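You operate a simulated robot arm through the tools that you are given. There is no shell and no other tool.

You are at the controls of a simulated robot arm. One attempt, no reset.

Task
Switch the press off and stand the teal length back in its cup.
Fine: green switch off first, press valve closed, force dial to 0, then draw the slide out. Set down upright: teal length.

Only the result counts: the job must be done as asked and must still hold three seconds after the hand-in. Knocking over, shifting, dropping, spilling or breaking anything else fails it.

Robot
A 7-joint arm with a two-finger parallel gripper, fixed in place. Base frame: the origin is at the foot of the arm, x ahead of it, y to its left, z up. Units: m, degrees, N and s.
Its first joint turns from -166.0 to 166.0 degrees. Payload 4.4 kg.
The TCP is the grasp point between the finger pads, 0.023 m short of the fingertips. In the tool frame z runs along the fingers and y along their closing line. Largest opening 0.094 m; finger width 0.038, thickness 0.01; the body of the gripper, 0.054 by 0.096 m, starts 0.039 m behind the TCP.
Orientation is that of the tool frame in the base frame, as a unit quaternion [x, y, z, w]. With the fingers straight down and closing along the base's y, the tool's x points along the base's -x, its y along +y and its z along -z.

Tools
- The arm moves only by the tool play_rows. Its arguments are lists of equal length, an entry for each row: "slide": the shift along the base's x, y, z in m, a list of three; "rotation": the turn, a rotation vector about the base's x, y, z in degrees, a list of three. In form: {"slide": [[tx, ty, tz], ...], "rotation": [[rx, ry, rz], ...]}. A call has 1 to 20 rows; each row is the pose to reach, as a shift and turn from the pose commanded when the call began. "fingers" is the finger opening in m, from 0 to 0.094, set as the call begins (left out, the last holds). Rows are played at 5 a second. More than 0.05 m and 8.6 degrees between two rows, or a gripper value outside its range, and nothing of the call is played. Where a pose cannot be reached the arm comes as near as it can. A force on the tool above 90 N (or 10 N above the force at the start of the call, whichever is more), or a blocked arm, ends the call early, and 0.2 s more pass. Each finger travels about 0.072 m/s and halts on what it meets, pressing with about 20 N; the grip force reading is that of the motor and also rises with nothing between the fingers. The clock runs only during rows and for 0.2 s after the last one: add rows that repeat a pose to give the fingers time. It gives the time, the measured TCP pose, the force on the tool (base axes), the opening and the grip force at its end, in the units of the frame above (readings bear some noise), with the torque about the TCP (base axes, N m) and any sound that the robot's microphone picked up, and new pictures: "show" is both (left out), scene, wrist or none.
- Cameras (640 x 400 px; columns grow to the right, rows downward): "scene" is fixed at [0.22, -0.5007, 1.5995]; the picture's right is [0.87, -0.50, 0.00], its down [-0.20, -0.34, -0.92] and it looks along [0.46, 0.79, -0.40] (base axes); focal length 343 px, centre (320, 200). "wrist" rides on the gripper at [0.086, 0.016, -0.074] in the tool frame; the picture's right is [-0.18, 0.98, 0.00], its down [-0.58, -0.11, -0.81] and it looks along [-0.79, -0.15, 0.59] (tool axes); focal length 243 px, centre (320, 200). There is no depth. A picture from a camera that has moved, and an enlarged one, comes with that camera's place and axes in the base frame and with its lens.
- zoom(camera, box): a new picture of the part [left, top, right, bottom] of that camera's present view, enlarged. It takes no simulated time.
- sign_off(): hands the job in; it is judged then, once.

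Nothing tells you positions but the pictures and the camera data. Unless the task says otherwise, let go and move clear before handing in.

The tools are called after "Emit:" as a command line: name --argument value ..., lists and objects as JSON in quotes. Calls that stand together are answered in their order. play_rows: Moves the arm, as the interface text tells. Its arguments: {"type":"object","properties":{"slide":{"type":"array","items":{"type":"array","items":{"type":"number"}}},"rotation":{"type":"array","items":{"type":"array","items":{"type":"number"}}},"fingers":{"type":"number"},"show":{"type":"string","enum":["both","scene","wrist","none"]}},"required":["slide","rotation"]} The other tools are called the same way: zoom (camera, box) takes an enlarged picture of a part of a camera's view; sign_off () hands the job in.

At the start:

```text
clock: 0.0
ee_pos: [0.3764, 0.5547, 1.2078]
tcp_rot: [0.0, 1.0, 0.0, 0.0]
ft_force: [0.2, -0.5, -0.7]
wrist_torque: [-0.02, 0.02, 0.04]
width: 0.094
finger_force: 0.0
```

scene: 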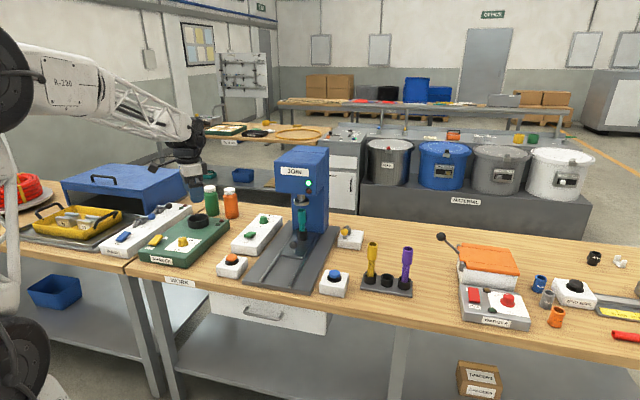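
wrist: 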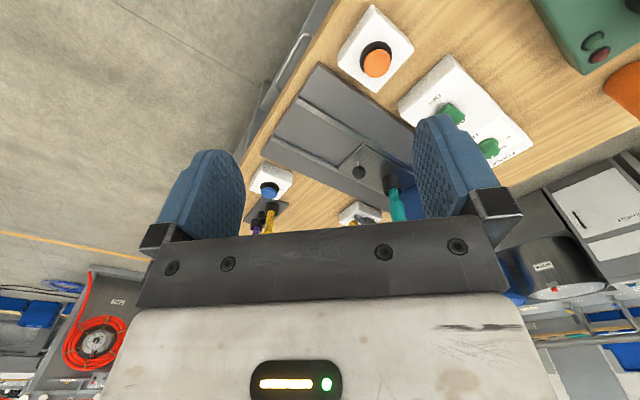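

I see a blue press in the middle of the bench with a teal length in it, a white two-switch green panel, several boxes and a cup stand with yellow and purple lengths. First I'll take close-ups to identify every control.

Emit:
zoom --camera "scene" --box '[220, 140, 380, 300]'

Emit:
zoom --camera "scene" --box '[100, 180, 260, 280]'

Emit:
zoom --camera "scene" --box '[310, 220, 430, 310]'

Emit:
zoom --camera "scene" --box '[430, 220, 640, 350]'

Emit:
zoom --camera "wrist" --box '[240, 0, 540, 240]'

```text
2.50 times, centred on (300, 220) of scene
camera zoom: at [0.22, -0.5007, 1.5995], right [0.87, -0.5, 0.0], down [-0.2, -0.34, -0.92], along [0.46, 0.79, -0.4], focal length 858 px, centre (370, 150)
```

zoom: 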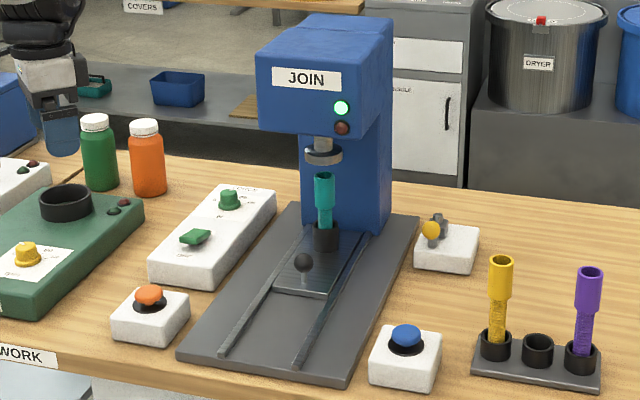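

```text
4.00 times, centred on (180, 230) of scene
camera zoom: at [0.22, -0.5007, 1.5995], right [0.87, -0.5, 0.0], down [-0.2, -0.34, -0.92], along [0.46, 0.79, -0.4], focal length 1374 px, centre (880, 80)
```

zoom: 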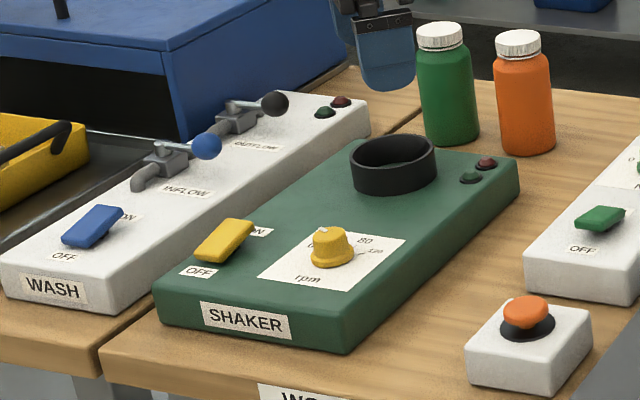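

```text
4.44 times, centred on (370, 265) of scene
camera zoom: at [0.22, -0.5007, 1.5995], right [0.87, -0.5, 0.0], down [-0.2, -0.34, -0.92], along [0.46, 0.79, -0.4], focal length 1526 px, centre (98, -89)
```

zoom: 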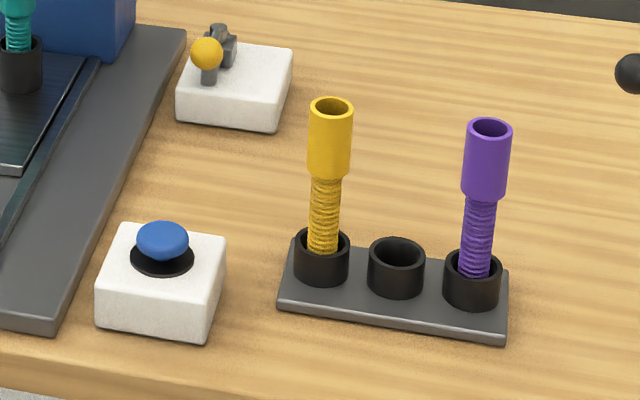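

```text
3.05 times, centred on (535, 285) of scene
camera zoom: at [0.22, -0.5007, 1.5995], right [0.87, -0.5, 0.0], down [-0.2, -0.34, -0.92], along [0.46, 0.79, -0.4], focal length 1047 px, centre (-335, -59)
```

zoom: 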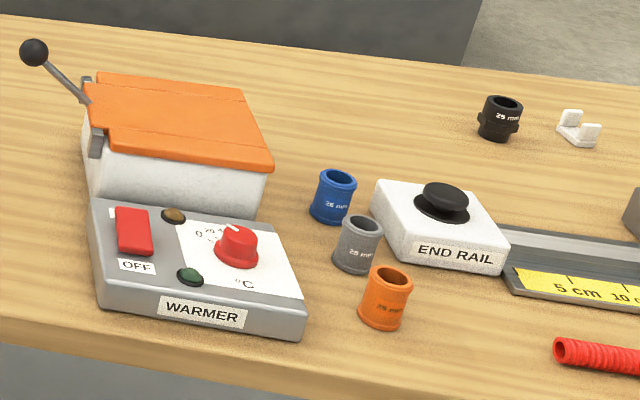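

```text
1.67 times, centred on (390, 120) of wrist
camera zoom: at [0.2891, 0.572, 1.281], right [0.18, 0.98, 0.0], down [0.58, -0.11, 0.81], along [0.79, -0.15, -0.59], focal length 404 px, centre (203, 333)
```

zoom: 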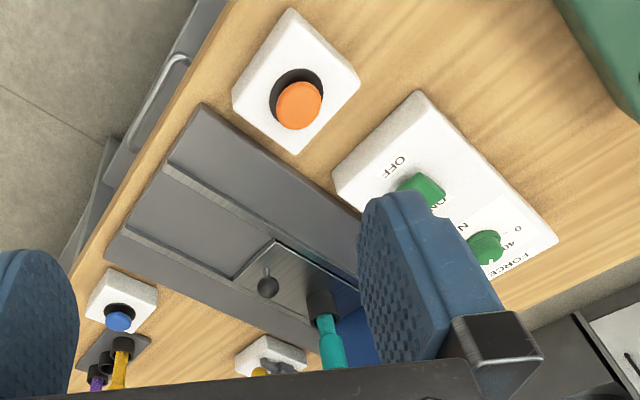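

The press sits along a diagonal bench: green switch about (0.605, 0.76, 0.875), dial near (0.70, 0.86, 0.88), slide knob near (0.71, 0.57, 0.90). I'll zoom tighter on the switch, dial, valve and slide.

Emit:
zoom --camera "scene" --box '[230, 210, 290, 255]'

Emit:
zoom --camera "scene" --box '[330, 215, 370, 255]'

Emit:
zoom --camera "scene" --box '[275, 190, 335, 265]'

Emit:
zoom --camera "wrist" --box '[390, 50, 550, 170]'

Emit:
zoom --camera "wrist" --box '[320, 130, 420, 230]'

Emit:
zoom --camera "scene" --box '[0, 0, 240, 150]'

```text
8.89 times, centred on (260, 232) of scene
camera zoom: at [0.22, -0.5007, 1.5995], right [0.87, -0.5, 0.0], down [-0.2, -0.34, -0.92], along [0.46, 0.79, -0.4], focal length 3052 px, centre (853, -89)
```

zoom: 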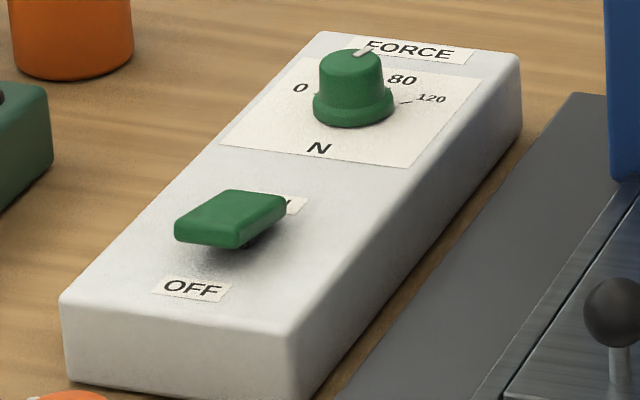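

```text
10.00 times, centred on (350, 235) of scene
camera zoom: at [0.22, -0.5007, 1.5995], right [0.87, -0.5, 0.0], down [-0.2, -0.34, -0.92], along [0.46, 0.79, -0.4], focal length 3434 px, centre (20, -150)
```

zoom: 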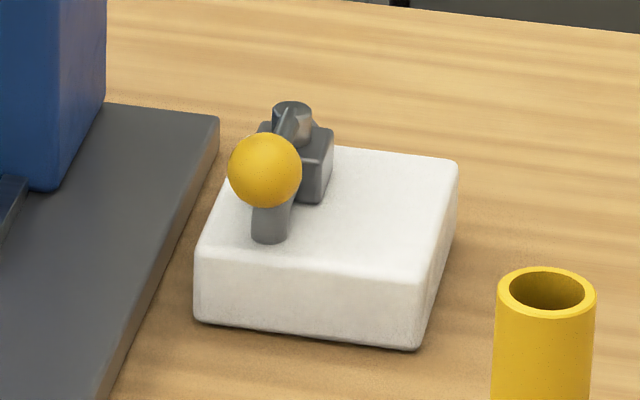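

```text
5.33 times, centred on (305, 228) of scene
camera zoom: at [0.22, -0.5007, 1.5995], right [0.87, -0.5, 0.0], down [-0.2, -0.34, -0.92], along [0.46, 0.79, -0.4], focal length 1832 px, centre (400, 53)
```

zoom: 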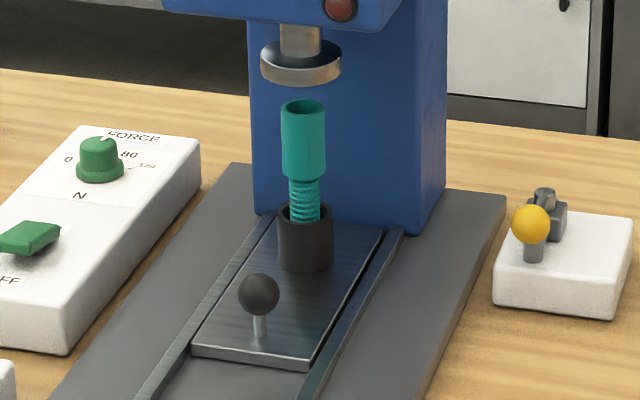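

```text
3.33 times, centred on (470, 110) of wrist
camera zoom: at [0.2891, 0.572, 1.281], right [0.18, 0.98, 0.0], down [0.58, -0.11, 0.81], along [0.79, -0.15, -0.59], focal length 809 px, centre (-180, 500)
```

zoom: 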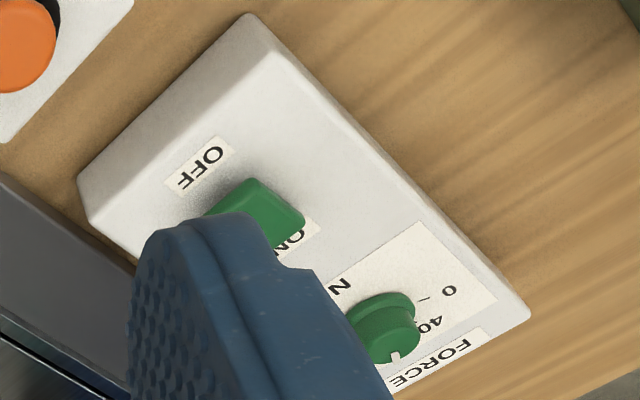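

```text
4.00 times, centred on (370, 180) of wrist
camera zoom: at [0.2891, 0.572, 1.281], right [0.18, 0.98, 0.0], down [0.58, -0.11, 0.81], along [0.79, -0.15, -0.59], focal length 970 px, centre (120, 280)
```

zoom: 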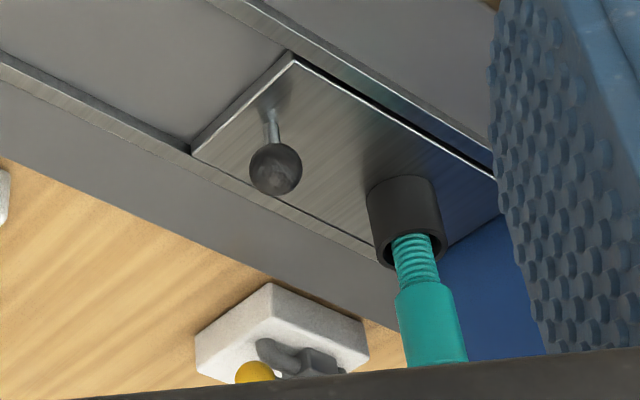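

```text
2.67 times, centred on (120, 75) of scene
camera zoom: at [0.22, -0.5007, 1.5995], right [0.87, -0.5, 0.0], down [-0.2, -0.34, -0.92], along [0.46, 0.79, -0.4], focal length 916 px, centre (853, 533)
```

zoom: 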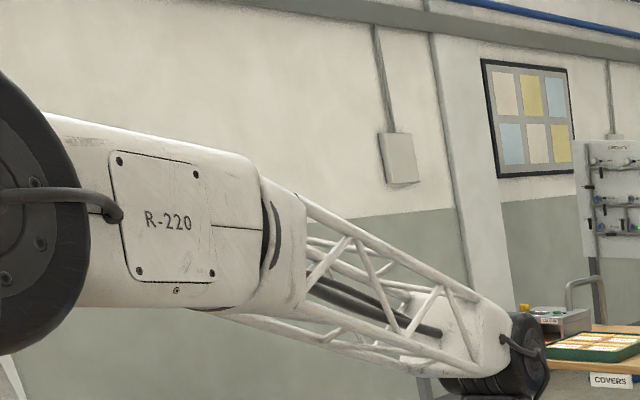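

Switch is on (green lamp lit), dial pointer between 40 and 80, valve lever lies along its pipe (open). I'll yaw the tool 45° to face the bench squarely and move to get a better overhead look at the switch and dial.

Emit:
play_rows --slide '[[0.02, 0.02, 0], [0.04, 0.03, 0], [0.06, 0.05, 0], [0.08, 0.06, 0], [0.1, 0.08, 0], [0.12, 0.1, 0], [0.12, 0.1, 0]]' --rotation '[[0, 0, 7.5], [0, 0, 15], [0, 0, 22.5], [0, 0, 30], [0, 0, 37.5], [0, 0, 45], [0, 0, 45]]'

```text
clock: 1.6
ee_pos: [0.4973, 0.6542, 1.2071]
tcp_rot: [-0.384, 0.923, 0.0, 0.0]
ft_force: [-0.6, 0.4, 0.1]
wrist_torque: [-0.04, 0.0, 0.02]
width: 0.0939
finger_force: 0.0
camera wrist: at [0.4235, 0.6064, 1.2811], right [-0.57, 0.82, 0.0], down [0.49, 0.33, 0.81], along [0.66, 0.46, -0.59], focal length 243 px, centre (320, 200)
```

scene: 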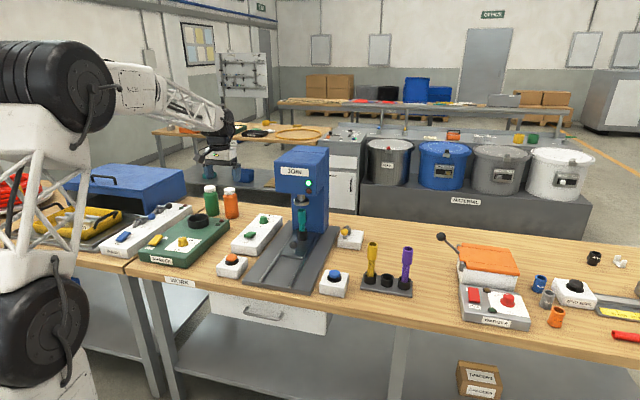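
wrist: 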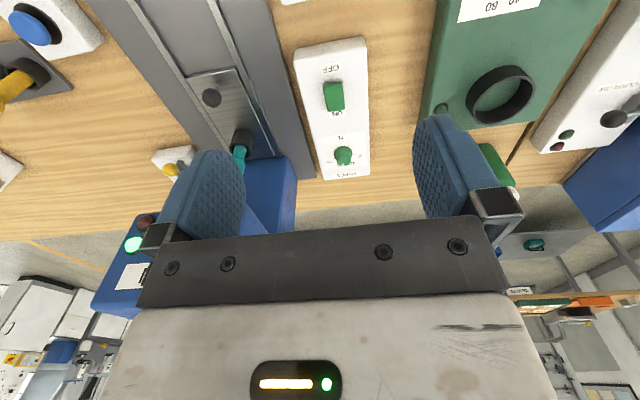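

Now the switch panel is seen from above. I'll enlarge it to read the dial and the switch.

Emit:
zoom --camera "wrist" --box '[270, 30, 400, 190]'

Emit:
zoom --camera "wrist" --box '[300, 120, 390, 190]'

Emit:
zoom --camera "wrist" --box '[80, 0, 300, 200]'

Emit:
zoom --camera "scene" --box '[100, 190, 200, 260]'

Emit:
zoom --camera "scene" --box '[0, 30, 120, 400]'

```text
2.50 times, centred on (335, 110) of wrist
camera zoom: at [0.4235, 0.6064, 1.2811], right [-0.57, 0.82, 0.0], down [0.49, 0.33, 0.81], along [0.66, 0.46, -0.59], focal length 606 px, centre (282, 425)
```

zoom: 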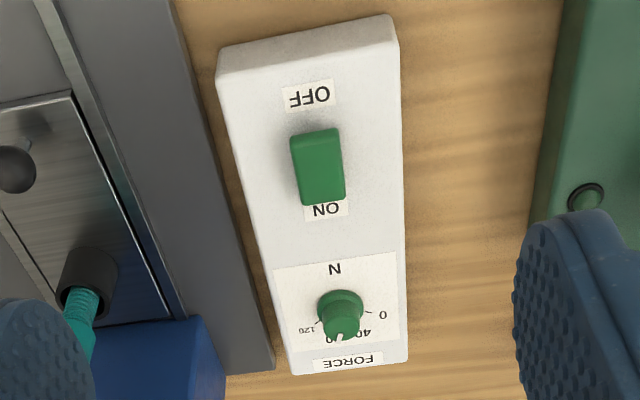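

```text
5.71 times, centred on (345, 155) of wrist
camera zoom: at [0.4235, 0.6064, 1.2811], right [-0.57, 0.82, 0.0], down [0.49, 0.33, 0.81], along [0.66, 0.46, -0.59], focal length 1386 px, centre (177, 457)
```

zoom: 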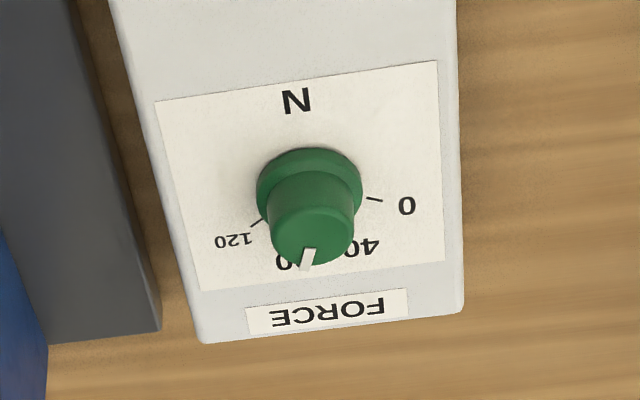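

```text
2.00 times, centred on (190, 100) of wrist
camera zoom: at [0.4235, 0.6064, 1.2811], right [-0.57, 0.82, 0.0], down [0.49, 0.33, 0.81], along [0.66, 0.46, -0.59], focal length 485 px, centre (580, 400)
```

zoom: 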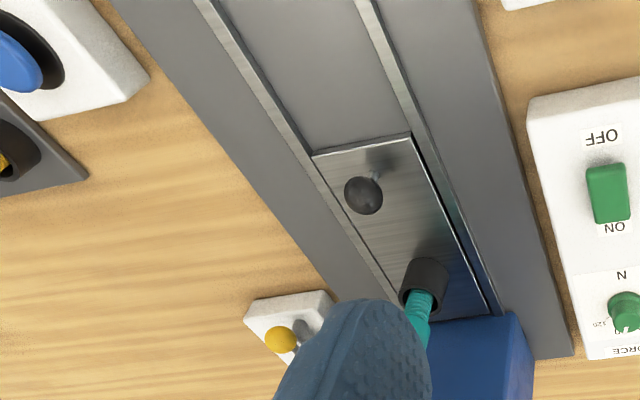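

```text
5.71 times, centred on (150, 225) of scene
camera zoom: at [0.22, -0.5007, 1.5995], right [0.87, -0.5, 0.0], down [-0.2, -0.34, -0.92], along [0.46, 0.79, -0.4], focal length 1962 px, centre (1291, 57)
```

zoom: 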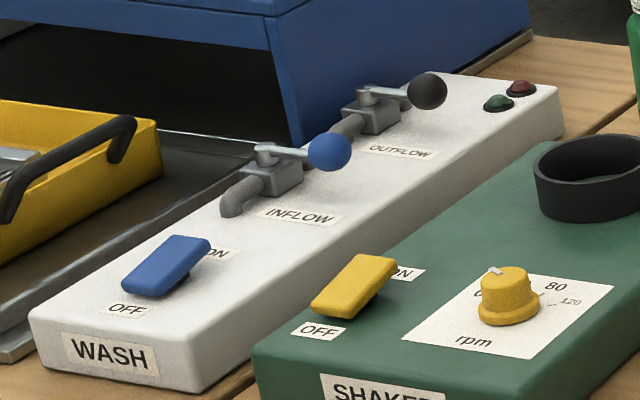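

```text
1.08 times, centred on (60, 215) of scene (not enlarged: the box is as wide or as high as the picture)
camera zoom: at [0.22, -0.5007, 1.5995], right [0.87, -0.5, 0.0], down [-0.2, -0.34, -0.92], along [0.46, 0.79, -0.4], focal length 371 px, centre (601, 184)
```

zoom: 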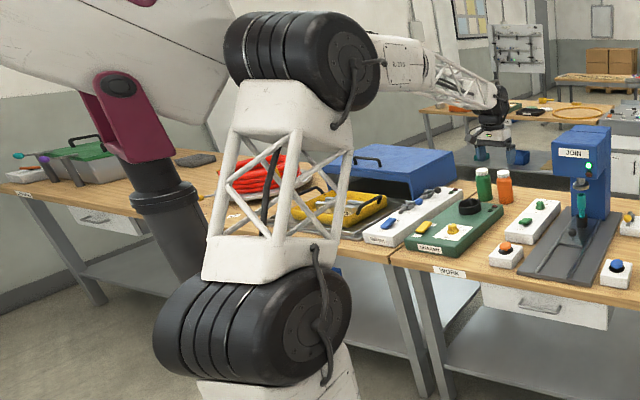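

The panel top is at about z = 0.861, the switch centre at (0.604, 0.7645, 0.8765) and the dial at (0.711, 0.873, top 0.89). The bench's depth direction is about 45°. I'll close the fingers and come down above the OFF end of the green switch.

Emit:
play_rows --slide '[[0.025, 0.025, -0.02], [0.055, 0.055, -0.03], [0.0866, 0.0883, -0.05], [0.0866, 0.0883, -0.09], [0.0866, 0.0883, -0.135], [0.0866, 0.0883, -0.18], [0.0866, 0.0883, -0.22], [0.0866, 0.0883, -0.258], [0.0866, 0.0883, -0.258]]' --rotation '[[0, 0, 0], [0, 0, 0], [0, 0, 0], [0, 0, 0], [0, 0, 0], [0, 0, 0], [0, 0, 0], [0, 0, 0], [0, 0, 0]]' --fingers 0

```text
clock: 3.6
ee_pos: [0.582, 0.7437, 0.9478]
tcp_rot: [-0.382, 0.924, 0.0, 0.0]
ft_force: [0.2, -0.3, -0.5]
wrist_torque: [0.03, -0.01, 0.03]
width: 0.0
finger_force: 19.7
camera wrist: at [0.509, 0.6952, 1.0222], right [-0.56, 0.83, 0.0], down [0.49, 0.33, 0.81], along [0.67, 0.46, -0.59], focal length 243 px, centre (320, 200)
```

scene: 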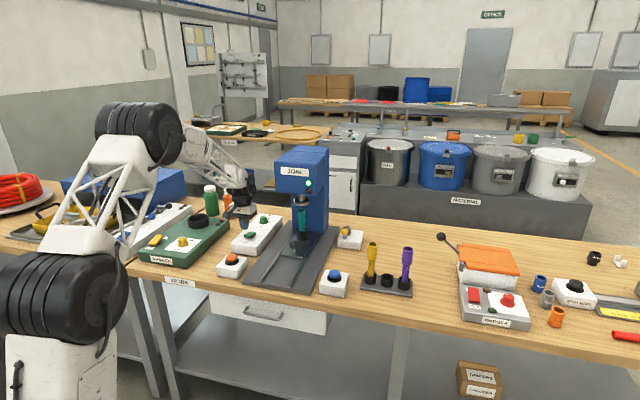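
wrist: 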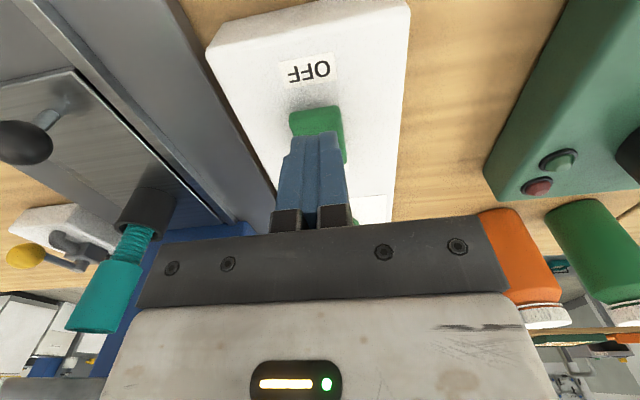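

The closed fingertips are right over the OFF half of the paddle. I'll press down gently.

Emit:
play_rows --slide '[[0, 0, -0.02], [0, 0, -0.035], [0, 0, -0.042], [0, 0, -0.048], [0, 0, -0.054], [0, 0, -0.06], [0, 0, -0.06]]' --rotation '[[0, 0, 0], [0, 0, 0], [0, 0, 0], [0, 0, 0], [0, 0, 0], [0, 0, 0], [0, 0, 0]]'

```text
clock: 4.6
ee_pos: [0.5827, 0.7454, 0.913]
tcp_rot: [-0.382, 0.924, 0.002, 0.005]
ft_force: [-1.3, -3.5, 9.7]
wrist_torque: [0.03, -0.11, 0.07]
width: 0.0001
finger_force: 20.2
stopped in row 4: the force on the tool passed its limit at 108 N (the readings are from after the stop); the commanded pose is now the measured one
camera wrist: at [0.51, 0.6956, 0.9851], right [-0.57, 0.82, 0.0], down [0.48, 0.33, 0.81], along [0.67, 0.46, -0.58], focal length 243 px, centre (320, 200)
```

scene: 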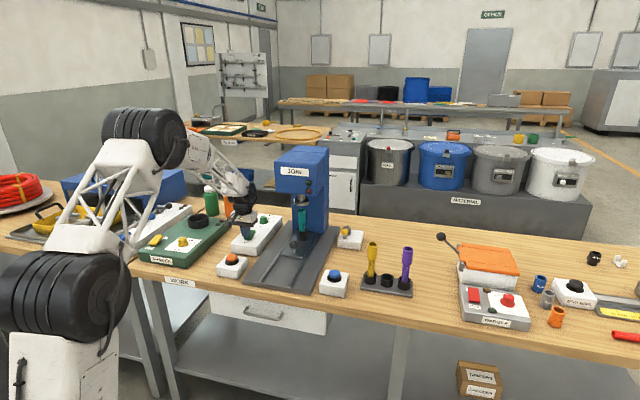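
wrist: 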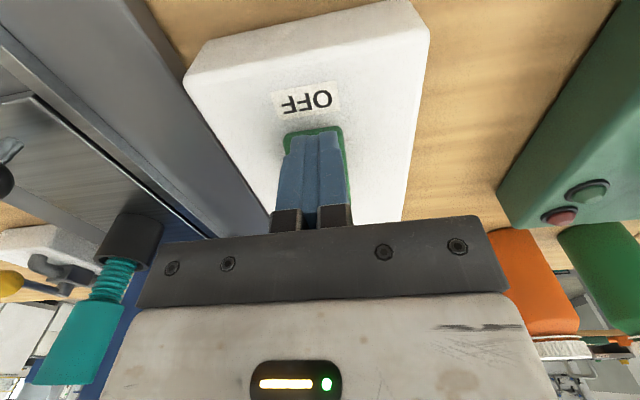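

Contact came at tip height about 0.89 and the force limit tripped. I'll check whether the switch flipped and the lamp changed.

Emit:
zoom --camera "scene" --box '[225, 160, 345, 260]'

Emit:
zoom --camera "wrist" --box '[260, 70, 380, 210]'

Emit:
zoom --camera "scene" --box '[225, 205, 285, 250]'

```text
4.00 times, centred on (285, 210) of scene
camera zoom: at [0.22, -0.5007, 1.5995], right [0.87, -0.5, 0.0], down [-0.2, -0.34, -0.92], along [0.46, 0.79, -0.4], focal length 1374 px, centre (460, 160)
```

zoom: 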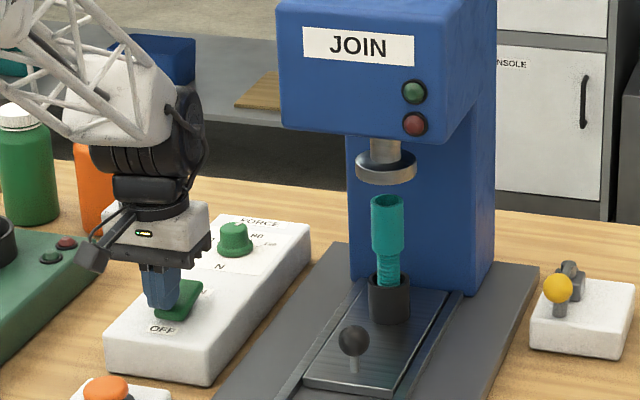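

```text
2.86 times, centred on (320, 140) of wrist
camera zoom: at [0.51, 0.6956, 0.9851], right [-0.57, 0.82, 0.0], down [0.48, 0.33, 0.81], along [0.67, 0.46, -0.58], focal length 693 px, centre (320, 371)
```

zoom: 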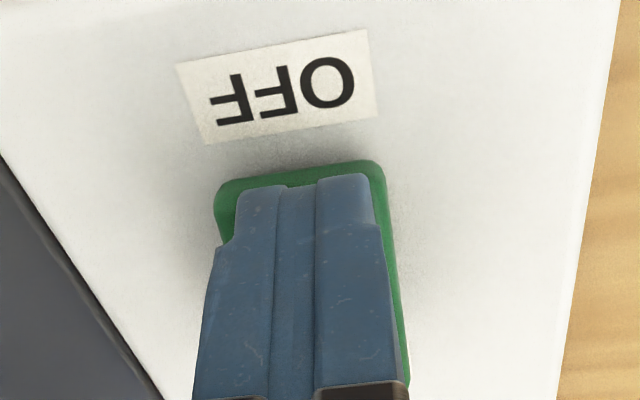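

```text
8.89 times, centred on (255, 228) of scene
camera zoom: at [0.22, -0.5007, 1.5995], right [0.87, -0.5, 0.0], down [-0.2, -0.34, -0.92], along [0.46, 0.79, -0.4], focal length 3052 px, centre (898, -44)
```

zoom: 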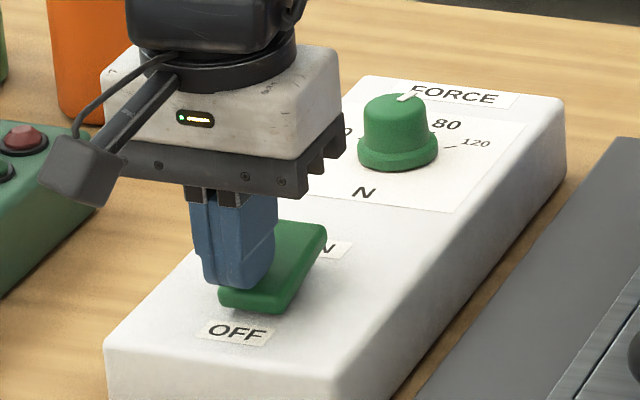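

The lamp is out and the paddle now rests on OFF. Next I lift off and retreat in front of the press, moving across towards the yellow-ball valve near (0.953, 0.556, 0.894).

Emit:
play_rows --slide '[[0, 0, 0.03], [0, 0, 0.07], [0, 0, 0.11], [-0.02, -0.02, 0.15], [-0.05, -0.05, 0.19], [-0.08, -0.08, 0.2], [-0.11, -0.12, 0.2], [-0.14, -0.16, 0.2], [-0.11, -0.19, 0.2], [-0.08, -0.22, 0.2], [-0.05, -0.25, 0.2], [-0.02, -0.28, 0.2], [0.01, -0.31, 0.2], [0.04, -0.34, 0.2], [0.07, -0.37, 0.2], [0.1, -0.4, 0.2], [0.12, -0.43, 0.2], [0.12, -0.43, 0.2]]' --rotation '[[0, 0, 0], [0, 0, 0], [0, 0, 0], [0, 0, 0], [0, 0, 0], [0, 0, 0], [0, 0, 0], [0, 0, 0], [0, 0, 0], [0, 0, 0], [0, 0, 0], [0, 0, 0], [0, 0, 0], [0, 0, 0], [0, 0, 0], [0, 0, 0], [0, 0, 0], [0, 0, 0]]'

```text
refused: row 5 steps farther than a row can; nothing moved
```

The refusal was only a step length; nothing moved. I'll replay the retreat with shorter steps.

Emit:
play_rows --slide '[[0, 0, 0.03], [0, 0, 0.07], [0, 0, 0.115], [0, 0, 0.16], [-0.02, -0.02, 0.19], [-0.05, -0.05, 0.2], [-0.08, -0.085, 0.2], [-0.11, -0.12, 0.2], [-0.14, -0.155, 0.2], [-0.11, -0.19, 0.2], [-0.08, -0.22, 0.2], [-0.05, -0.25, 0.2], [-0.02, -0.28, 0.2], [0.01, -0.31, 0.2], [0.04, -0.34, 0.2], [0.07, -0.37, 0.2], [0.1, -0.4, 0.2], [0.12, -0.43, 0.2], [0.12, -0.43, 0.2]]' --rotation '[[0, 0, 0], [0, 0, 0], [0, 0, 0], [0, 0, 0], [0, 0, 0], [0, 0, 0], [0, 0, 0], [0, 0, 0], [0, 0, 0], [0, 0, 0], [0, 0, 0], [0, 0, 0], [0, 0, 0], [0, 0, 0], [0, 0, 0], [0, 0, 0], [0, 0, 0], [0, 0, 0], [0, 0, 0]]'

```text
clock: 8.6
ee_pos: [0.7037, 0.3154, 1.1099]
tcp_rot: [-0.383, 0.924, 0.002, 0.003]
ft_force: [0.9, 0.5, -0.6]
wrist_torque: [0.04, 0.03, 0.02]
width: 0.0
finger_force: 19.9
camera wrist: at [0.6301, 0.2654, 1.1834], right [-0.56, 0.83, 0.0], down [0.48, 0.33, 0.81], along [0.67, 0.46, -0.59], focal length 243 px, centre (320, 200)
```

scene: 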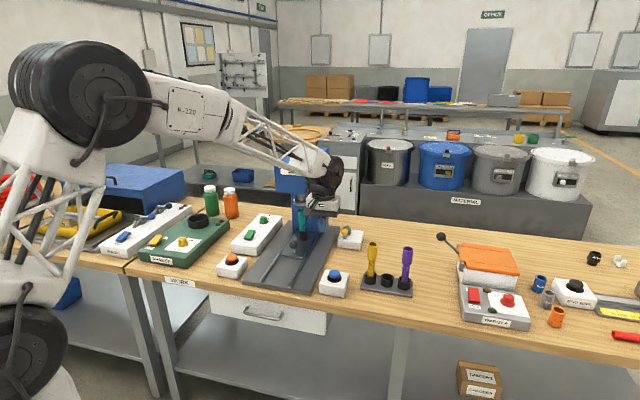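
wrist: 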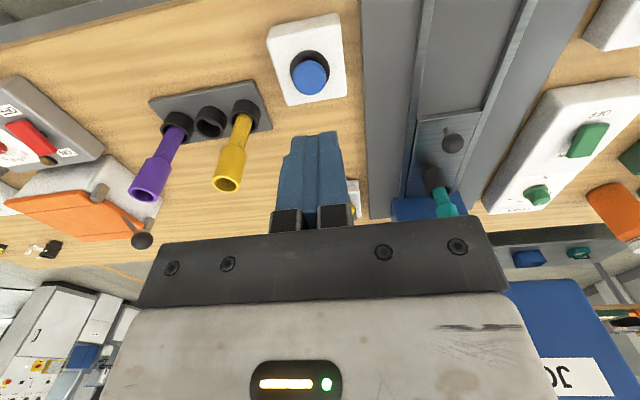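

Position is clear of the press. I'll flip the tool 180° about vertical so the wrist camera ends up on the far/upper side when I tilt outward, watching that the arm can follow.

Emit:
play_rows --slide '[[0, 0, 0], [0, 0, 0], [0, 0, 0], [0, 0, 0], [0, 0, 0], [0, 0, 0], [0, 0, 0], [0, 0, 0], [0, 0, 0], [0, 0, 0], [0, 0, 0], [0, 0, 0]]' --rotation '[[0, 0, 8.5], [0, 0, 17], [0, 0, 25.5], [0, 0, 34], [0, 0, 42.5], [0, 0, 51], [0, 0, 59.5], [0, 0, 68], [0, 0, 76.5], [0, 0, 85], [0, 0, 90], [0, 0, 90]]'

```text
clock: 11.2
ee_pos: [0.7032, 0.3135, 1.1114]
tcp_rot: [0.924, -0.382, -0.004, -0.001]
ft_force: [0.4, -0.7, 0.5]
wrist_torque: [0.01, 0.0, 0.04]
width: 0.0002
finger_force: 20.1
camera wrist: at [0.7533, 0.2424, 1.1841], right [-0.82, -0.57, 0.0], down [-0.33, 0.48, 0.81], along [-0.46, 0.67, -0.59], focal length 243 px, centre (320, 200)
```

scene: 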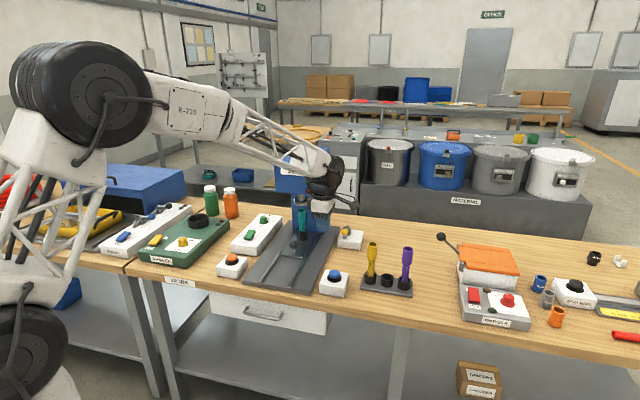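
wrist: 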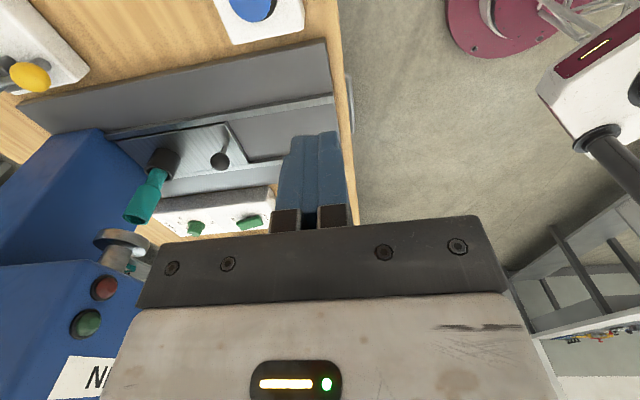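

The turn works smoothly; I'll continue the other 90°.

Emit:
play_rows --slide '[[0, 0, 0], [0, 0, 0], [0, 0, 0], [0, 0, 0], [0, 0, 0], [0, 0, 0], [0, 0, 0], [0, 0, 0], [0, 0, 0], [0, 0, 0], [0, 0, 0], [0, 0, 0]]' --rotation '[[0, 0, 8.5], [0, 0, 17], [0, 0, 25.5], [0, 0, 34], [0, 0, 42.5], [0, 0, 51], [0, 0, 59.5], [0, 0, 68], [0, 0, 76.5], [0, 0, 85], [0, 0, 90], [0, 0, 90]]'

```text
clock: 13.8
ee_pos: [0.7029, 0.3164, 1.1109]
tcp_rot: [0.989, 0.15, -0.003, 0.001]
ft_force: [-0.7, 0.6, 0.5]
wrist_torque: [-0.02, 0.01, -0.02]
width: 0.0
finger_force: 20.0
out of reach, approached as far as the arm can: row 8, 9, 10, 11, 12
camera wrist: at [0.7906, 0.3263, 1.1839], right [0.12, -0.99, 0.0], down [-0.58, -0.06, 0.81], along [-0.8, -0.1, -0.59], focal length 243 px, centre (320, 200)
```

scene: 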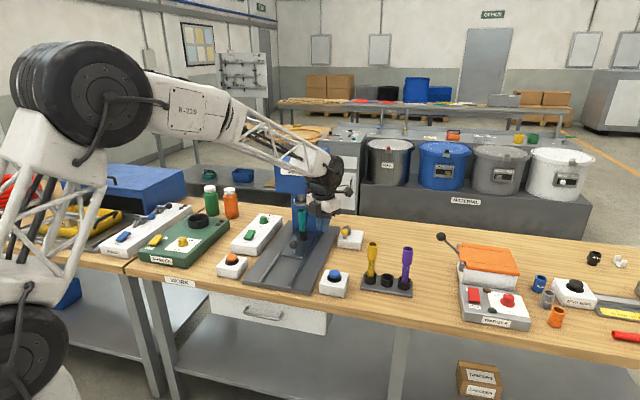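
wrist: 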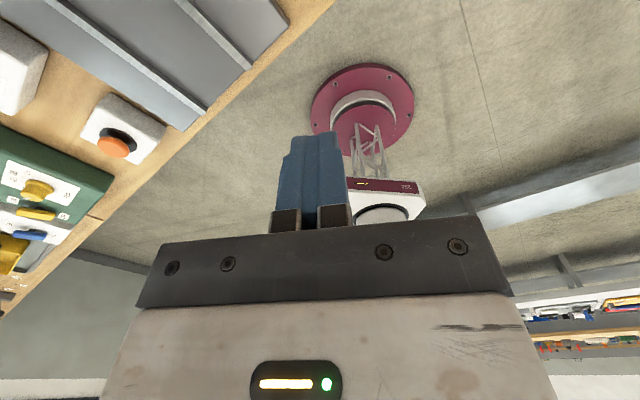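

The roll joint stops about 28° short of a full flip, so I'll go back to the original roll (camera on the robot side); the fingertips stay visible from there too.

Emit:
play_rows --slide '[[0, 0, 0], [0, 0, 0], [0, 0, 0], [0, 0, 0], [0, 0, 0], [0, 0, 0], [0, 0, 0], [0, 0, 0], [0, 0, 0], [0, 0, 0], [0, 0, 0], [0, 0, 0], [0, 0, 0], [0, 0, 0], [0, 0, 0], [0, 0, 0], [0, 0, 0], [0, 0, 0], [0, 0, 0], [0, 0, 0]]' --rotation '[[0, 0, -8.5], [0, 0, -17], [0, 0, -25.5], [0, 0, -34], [0, 0, -42.5], [0, 0, -51], [0, 0, -59.5], [0, 0, -68], [0, 0, -76.5], [0, 0, -85], [0, 0, -93.5], [0, 0, -102], [0, 0, -110.5], [0, 0, -119], [0, 0, -127.5], [0, 0, -136], [0, 0, -144.5], [0, 0, -152], [0, 0, -152], [0, 0, -152]]'

```text
clock: 18.0
ee_pos: [0.7034, 0.3138, 1.1092]
tcp_rot: [-0.384, 0.923, 0.002, 0.003]
ft_force: [0.5, 0.3, 0.3]
wrist_torque: [-0.01, 0.0, 0.0]
width: 0.0
finger_force: 20.0
camera wrist: at [0.63, 0.265, 1.1838], right [-0.57, 0.82, 0.0], down [0.48, 0.33, 0.81], along [0.67, 0.46, -0.59], focal length 243 px, centre (320, 200)
```

scene: 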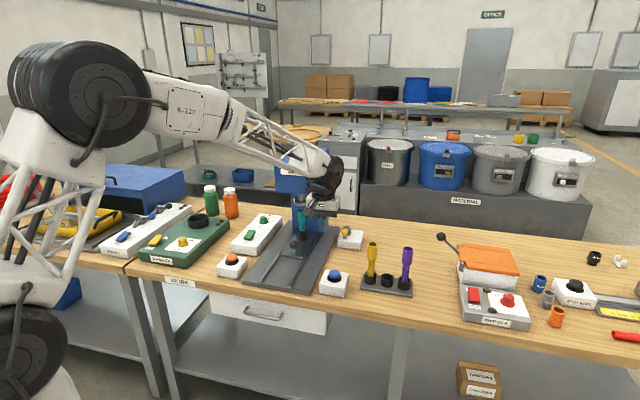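
wrist: 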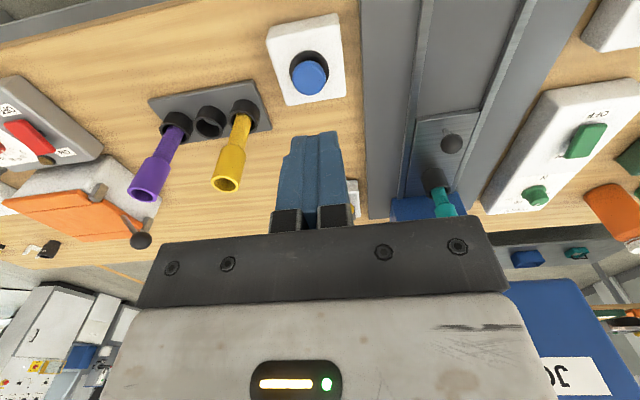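

Back at the original roll. Now I'll tilt the tool 40° outward along the bench depth direction, which extends the reach towards the valve.

Emit:
play_rows --slide '[[0.01, 0.01, 0], [0.02, 0.02, 0], [0.04, 0.04, 0], [0.06, 0.06, 0], [0.08, 0.08, 0], [0.08, 0.08, 0]]' --rotation '[[5.66, -5.66, 0], [11.3, -11.3, 0], [17, -17, 0], [22.6, -22.6, 0], [28.28, -28.28, 0], [28.28, -28.28, 0]]'

```text
clock: 19.4
ee_pos: [0.7827, 0.3937, 1.1097]
tcp_rot: [-0.361, 0.866, 0.133, 0.319]
ft_force: [0.2, -0.4, 0.7]
wrist_torque: [0.0, 0.02, 0.0]
width: 0.0002
finger_force: 19.7
camera wrist: at [0.6916, 0.3257, 1.1108], right [-0.6, 0.79, 0.12], down [0.02, -0.13, 0.99], along [0.8, 0.6, 0.06], focal length 243 px, centre (320, 200)
```

scene: 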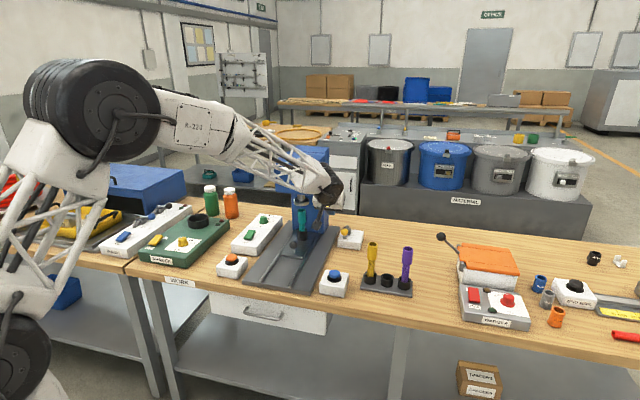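
wrist: 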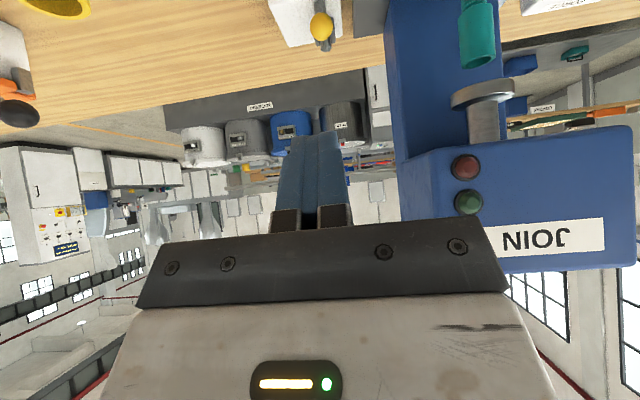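

Tilted pose is fine and the ball position agrees with this view. A close look at the valve from here before approaching.

Emit:
zoom --camera "wrist" --box '[260, 0, 400, 60]'

Emit:
zoom --camera "scene" --box '[290, 170, 370, 260]'

```text
4.57 times, centred on (330, 30) of wrist
camera zoom: at [0.6916, 0.3257, 1.1108], right [-0.6, 0.79, 0.12], down [0.02, -0.13, 0.99], along [0.8, 0.6, 0.06], focal length 1109 px, centre (274, 977)
```

zoom: 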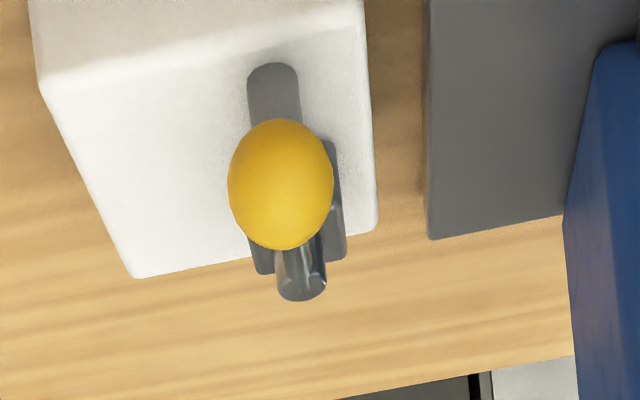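

```text
4.44 times, centred on (330, 215) of scene
camera zoom: at [0.22, -0.5007, 1.5995], right [0.87, -0.5, 0.0], down [-0.2, -0.34, -0.92], along [0.46, 0.79, -0.4], focal length 1526 px, centre (276, 133)
```

zoom: 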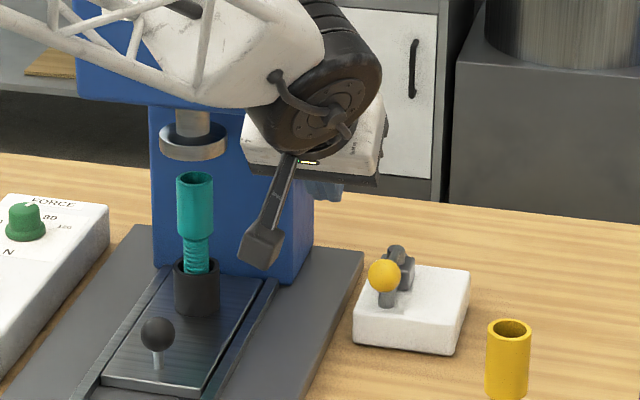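

The valve geometry is clear: lever points to the front along the pipe; the closed position (as on the WASH valves) is lever to the bench's right. I'll bring the closed fingers down to the left of the ball, staying clear of the press head.

Emit:
play_rows --slide '[[0.0247, 0.029, -0.03], [0.0474, 0.0559, -0.06], [0.07, 0.0827, -0.09], [0.0891, 0.1061, -0.125], [0.1082, 0.1294, -0.16], [0.1259, 0.1542, -0.185], [0.1329, 0.1683, -0.195], [0.1329, 0.1683, -0.195]]' --rotation '[[0, 0, 0], [0, 0, 0], [0, 0, 0], [0, 0, 0], [0, 0, 0], [0, 0, 0], [0, 0, 0], [0, 0, 0]]'

```text
clock: 21.2
ee_pos: [0.9143, 0.563, 0.9164]
tcp_rot: [-0.361, 0.866, 0.132, 0.319]
ft_force: [0.5, -0.2, 0.3]
wrist_torque: [-0.01, 0.0, 0.0]
width: 0.0
finger_force: 19.7
camera wrist: at [0.8236, 0.4943, 0.9158], right [-0.6, 0.79, 0.12], down [0.02, -0.13, 0.99], along [0.8, 0.6, 0.06], focal length 243 px, centre (320, 200)
```

scene: 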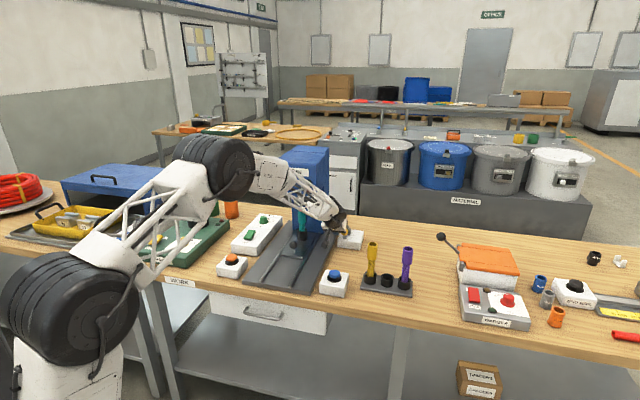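
wrist: 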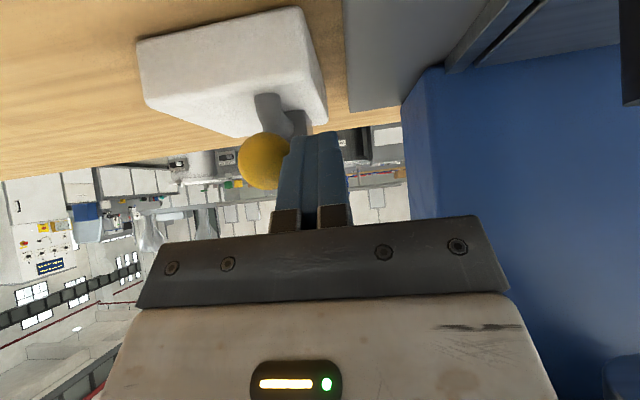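

Reach is good and the fingers are just left of the yellow ball. A quick enlargement before I push.

Emit:
zoom --camera "wrist" --box '[210, 70, 370, 210]'

Emit:
zoom --camera "scene" --box '[300, 190, 380, 250]'

```text
2.86 times, centred on (290, 140) of wrist
camera zoom: at [0.8236, 0.4943, 0.9158], right [-0.6, 0.79, 0.12], down [0.02, -0.13, 0.99], along [0.8, 0.6, 0.06], focal length 693 px, centre (406, 371)
```

zoom: 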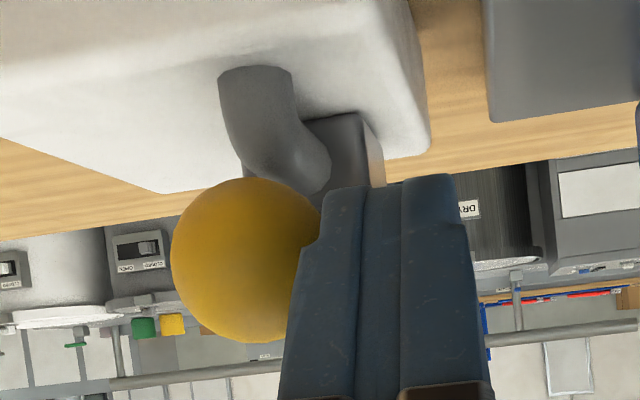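

```text
6.67 times, centred on (340, 220) of scene
camera zoom: at [0.22, -0.5007, 1.5995], right [0.87, -0.5, 0.0], down [-0.2, -0.34, -0.92], along [0.46, 0.79, -0.4], focal length 2289 px, centre (187, 67)
```

zoom: 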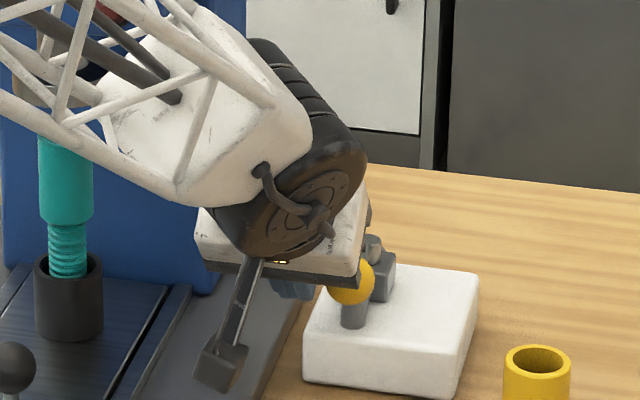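

Ball and fingers are where I computed. I'll lower slightly beside the ball and push it towards the bench's right.

Emit:
play_rows --slide '[[0.0113, 0.0113, -0.01], [0.0184, 0.0042, -0.01], [0.0254, -0.0028, -0.01], [0.0311, -0.0085, -0.01], [0.0368, -0.0142, -0.01], [0.041, -0.0184, -0.01], [0.041, -0.0184, -0.01]]' --rotation '[[0, 0, 0], [0, 0, 0], [0, 0, 0], [0, 0, 0], [0, 0, 0], [0, 0, 0], [0, 0, 0]]'

```text
clock: 22.8
ee_pos: [0.9573, 0.5432, 0.906]
tcp_rot: [-0.361, 0.866, 0.132, 0.32]
ft_force: [0.7, 0.5, 0.6]
wrist_torque: [0.01, -0.01, -0.01]
width: 0.0
finger_force: 20.6
camera wrist: at [0.8653, 0.4754, 0.9062], right [-0.6, 0.79, 0.12], down [0.02, -0.13, 0.99], along [0.8, 0.6, 0.06], focal length 243 px, centre (320, 200)
```

scene: 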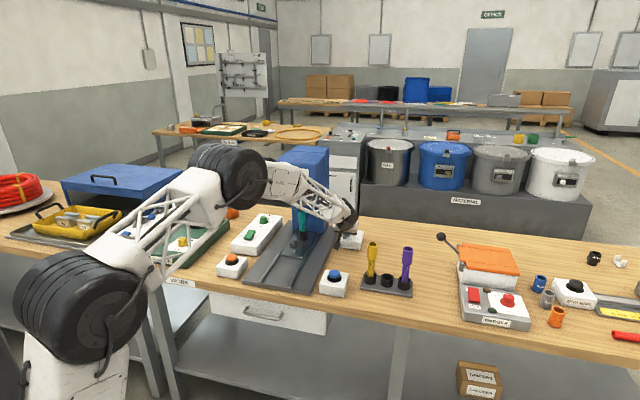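
wrist: 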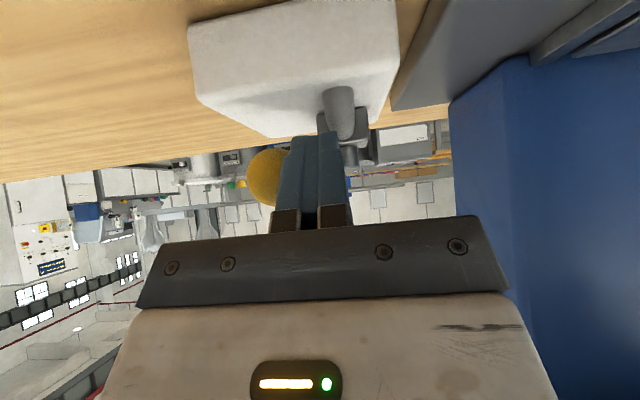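

The ball swung to about 60°. Now I'll go around to its front side and push it back to complete the quarter turn.

Emit:
play_rows --slide '[[-0.0028, 0.0028, 0], [-0.0205, -0.0148, 0], [-0.0318, -0.0318, 0], [-0.0106, -0.053, 0], [0, -0.0424, -0.003], [0.0071, -0.0354, -0.005], [0.0106, -0.0318, -0.005], [0.0141, -0.0283, -0.005], [0.0177, -0.0247, -0.005], [0.0212, -0.0212, -0.005], [0.0212, -0.0212, -0.005]]' --rotation '[[0, 0, 0], [0, 0, 0], [0, 0, 0], [0, 0, 0], [0, 0, 0], [0, 0, 0], [0, 0, 0], [0, 0, 0], [0, 0, 0], [0, 0, 0], [0, 0, 0]]'

Emit:
zoom --camera "wrist" --box '[210, 70, 400, 210]'

Emit:
zoom --camera "scene" --box '[310, 200, 390, 260]'

```text
clock: 25.2
ee_pos: [0.9781, 0.5236, 0.9005]
tcp_rot: [-0.361, 0.866, 0.132, 0.319]
ft_force: [-0.1, -0.1, -0.1]
wrist_torque: [0.01, -0.02, 0.01]
width: 0.0
finger_force: 20.0
camera wrist: at [0.8865, 0.4551, 0.9006], right [-0.6, 0.79, 0.12], down [0.02, -0.13, 0.99], along [0.8, 0.6, 0.06], focal length 243 px, centre (320, 200)
```

scene: 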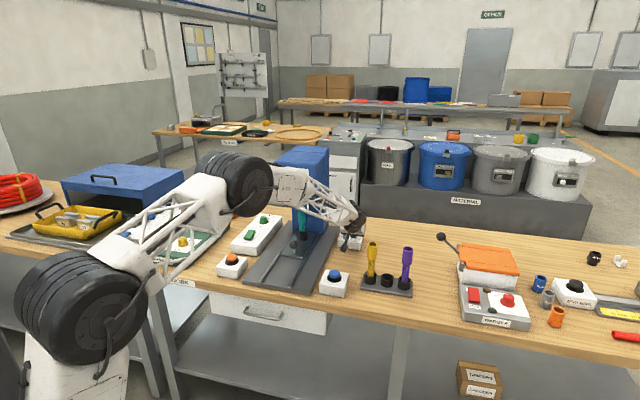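
wrist: 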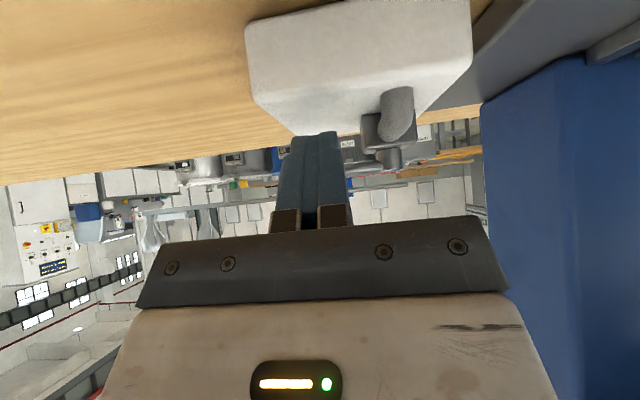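

```text
2.86 times, centred on (305, 140) of wrist
camera zoom: at [0.8865, 0.4551, 0.9006], right [-0.6, 0.79, 0.12], down [0.02, -0.13, 0.99], along [0.8, 0.6, 0.06], focal length 693 px, centre (363, 371)
```

zoom: 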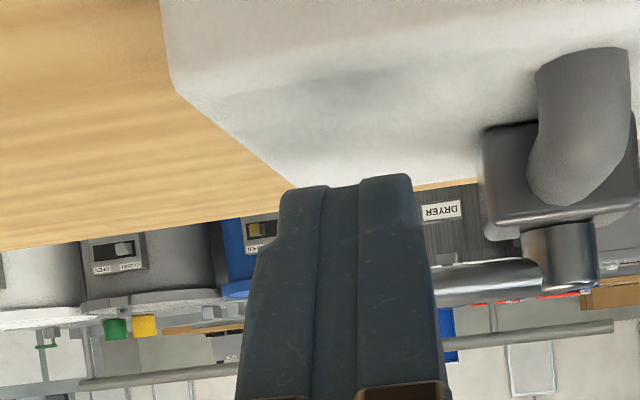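

```text
6.67 times, centred on (350, 230) of scene
camera zoom: at [0.22, -0.5007, 1.5995], right [0.87, -0.5, 0.0], down [-0.2, -0.34, -0.92], along [0.46, 0.79, -0.4], focal length 2289 px, centre (120, 0)
```

zoom: 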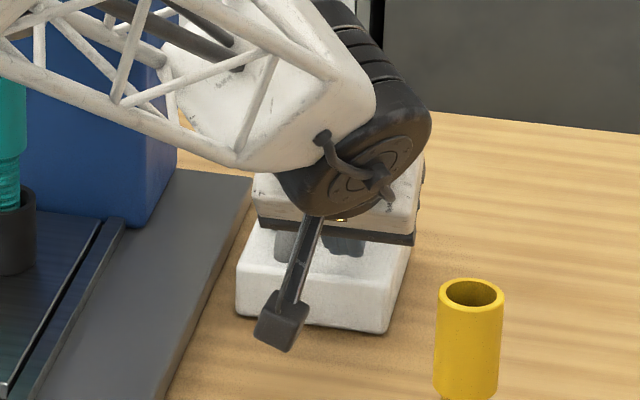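

The lever now points roughly to the right. I'll nudge a few millimetres further back to make sure it reaches its stop.

Emit:
play_rows --slide '[[0.0014, 0.0014, 0], [0.0028, 0.0028, 0], [0.0028, 0.0028, 0]]' --rotation '[[0, 0, 0], [0, 0, 0], [0, 0, 0]]' --show "wrist"

Emit:
zoom --camera "wrist" --box '[210, 70, 430, 210]'

```text
clock: 26.0
ee_pos: [0.9812, 0.5267, 0.9]
tcp_rot: [-0.361, 0.866, 0.133, 0.319]
ft_force: [-0.2, -0.4, 0.7]
wrist_torque: [0.0, 0.0, 0.01]
width: 0.0001
finger_force: 19.8
camera wrist: at [0.8894, 0.4576, 0.9005], right [-0.6, 0.79, 0.12], down [0.02, -0.13, 0.99], along [0.8, 0.6, 0.06], focal length 243 px, centre (320, 200)
```

wrist: 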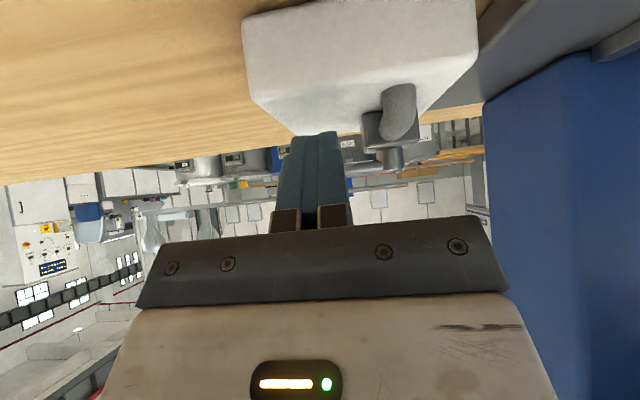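

```text
2.86 times, centred on (320, 140) of wrist
camera zoom: at [0.8894, 0.4576, 0.9005], right [-0.6, 0.79, 0.12], down [0.02, -0.13, 0.99], along [0.8, 0.6, 0.06], focal length 693 px, centre (320, 371)
```

zoom: 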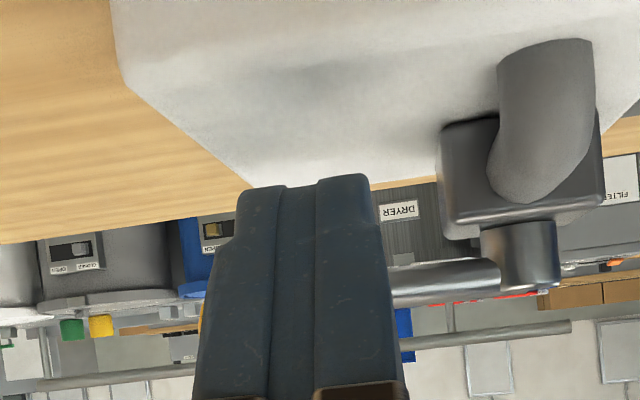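

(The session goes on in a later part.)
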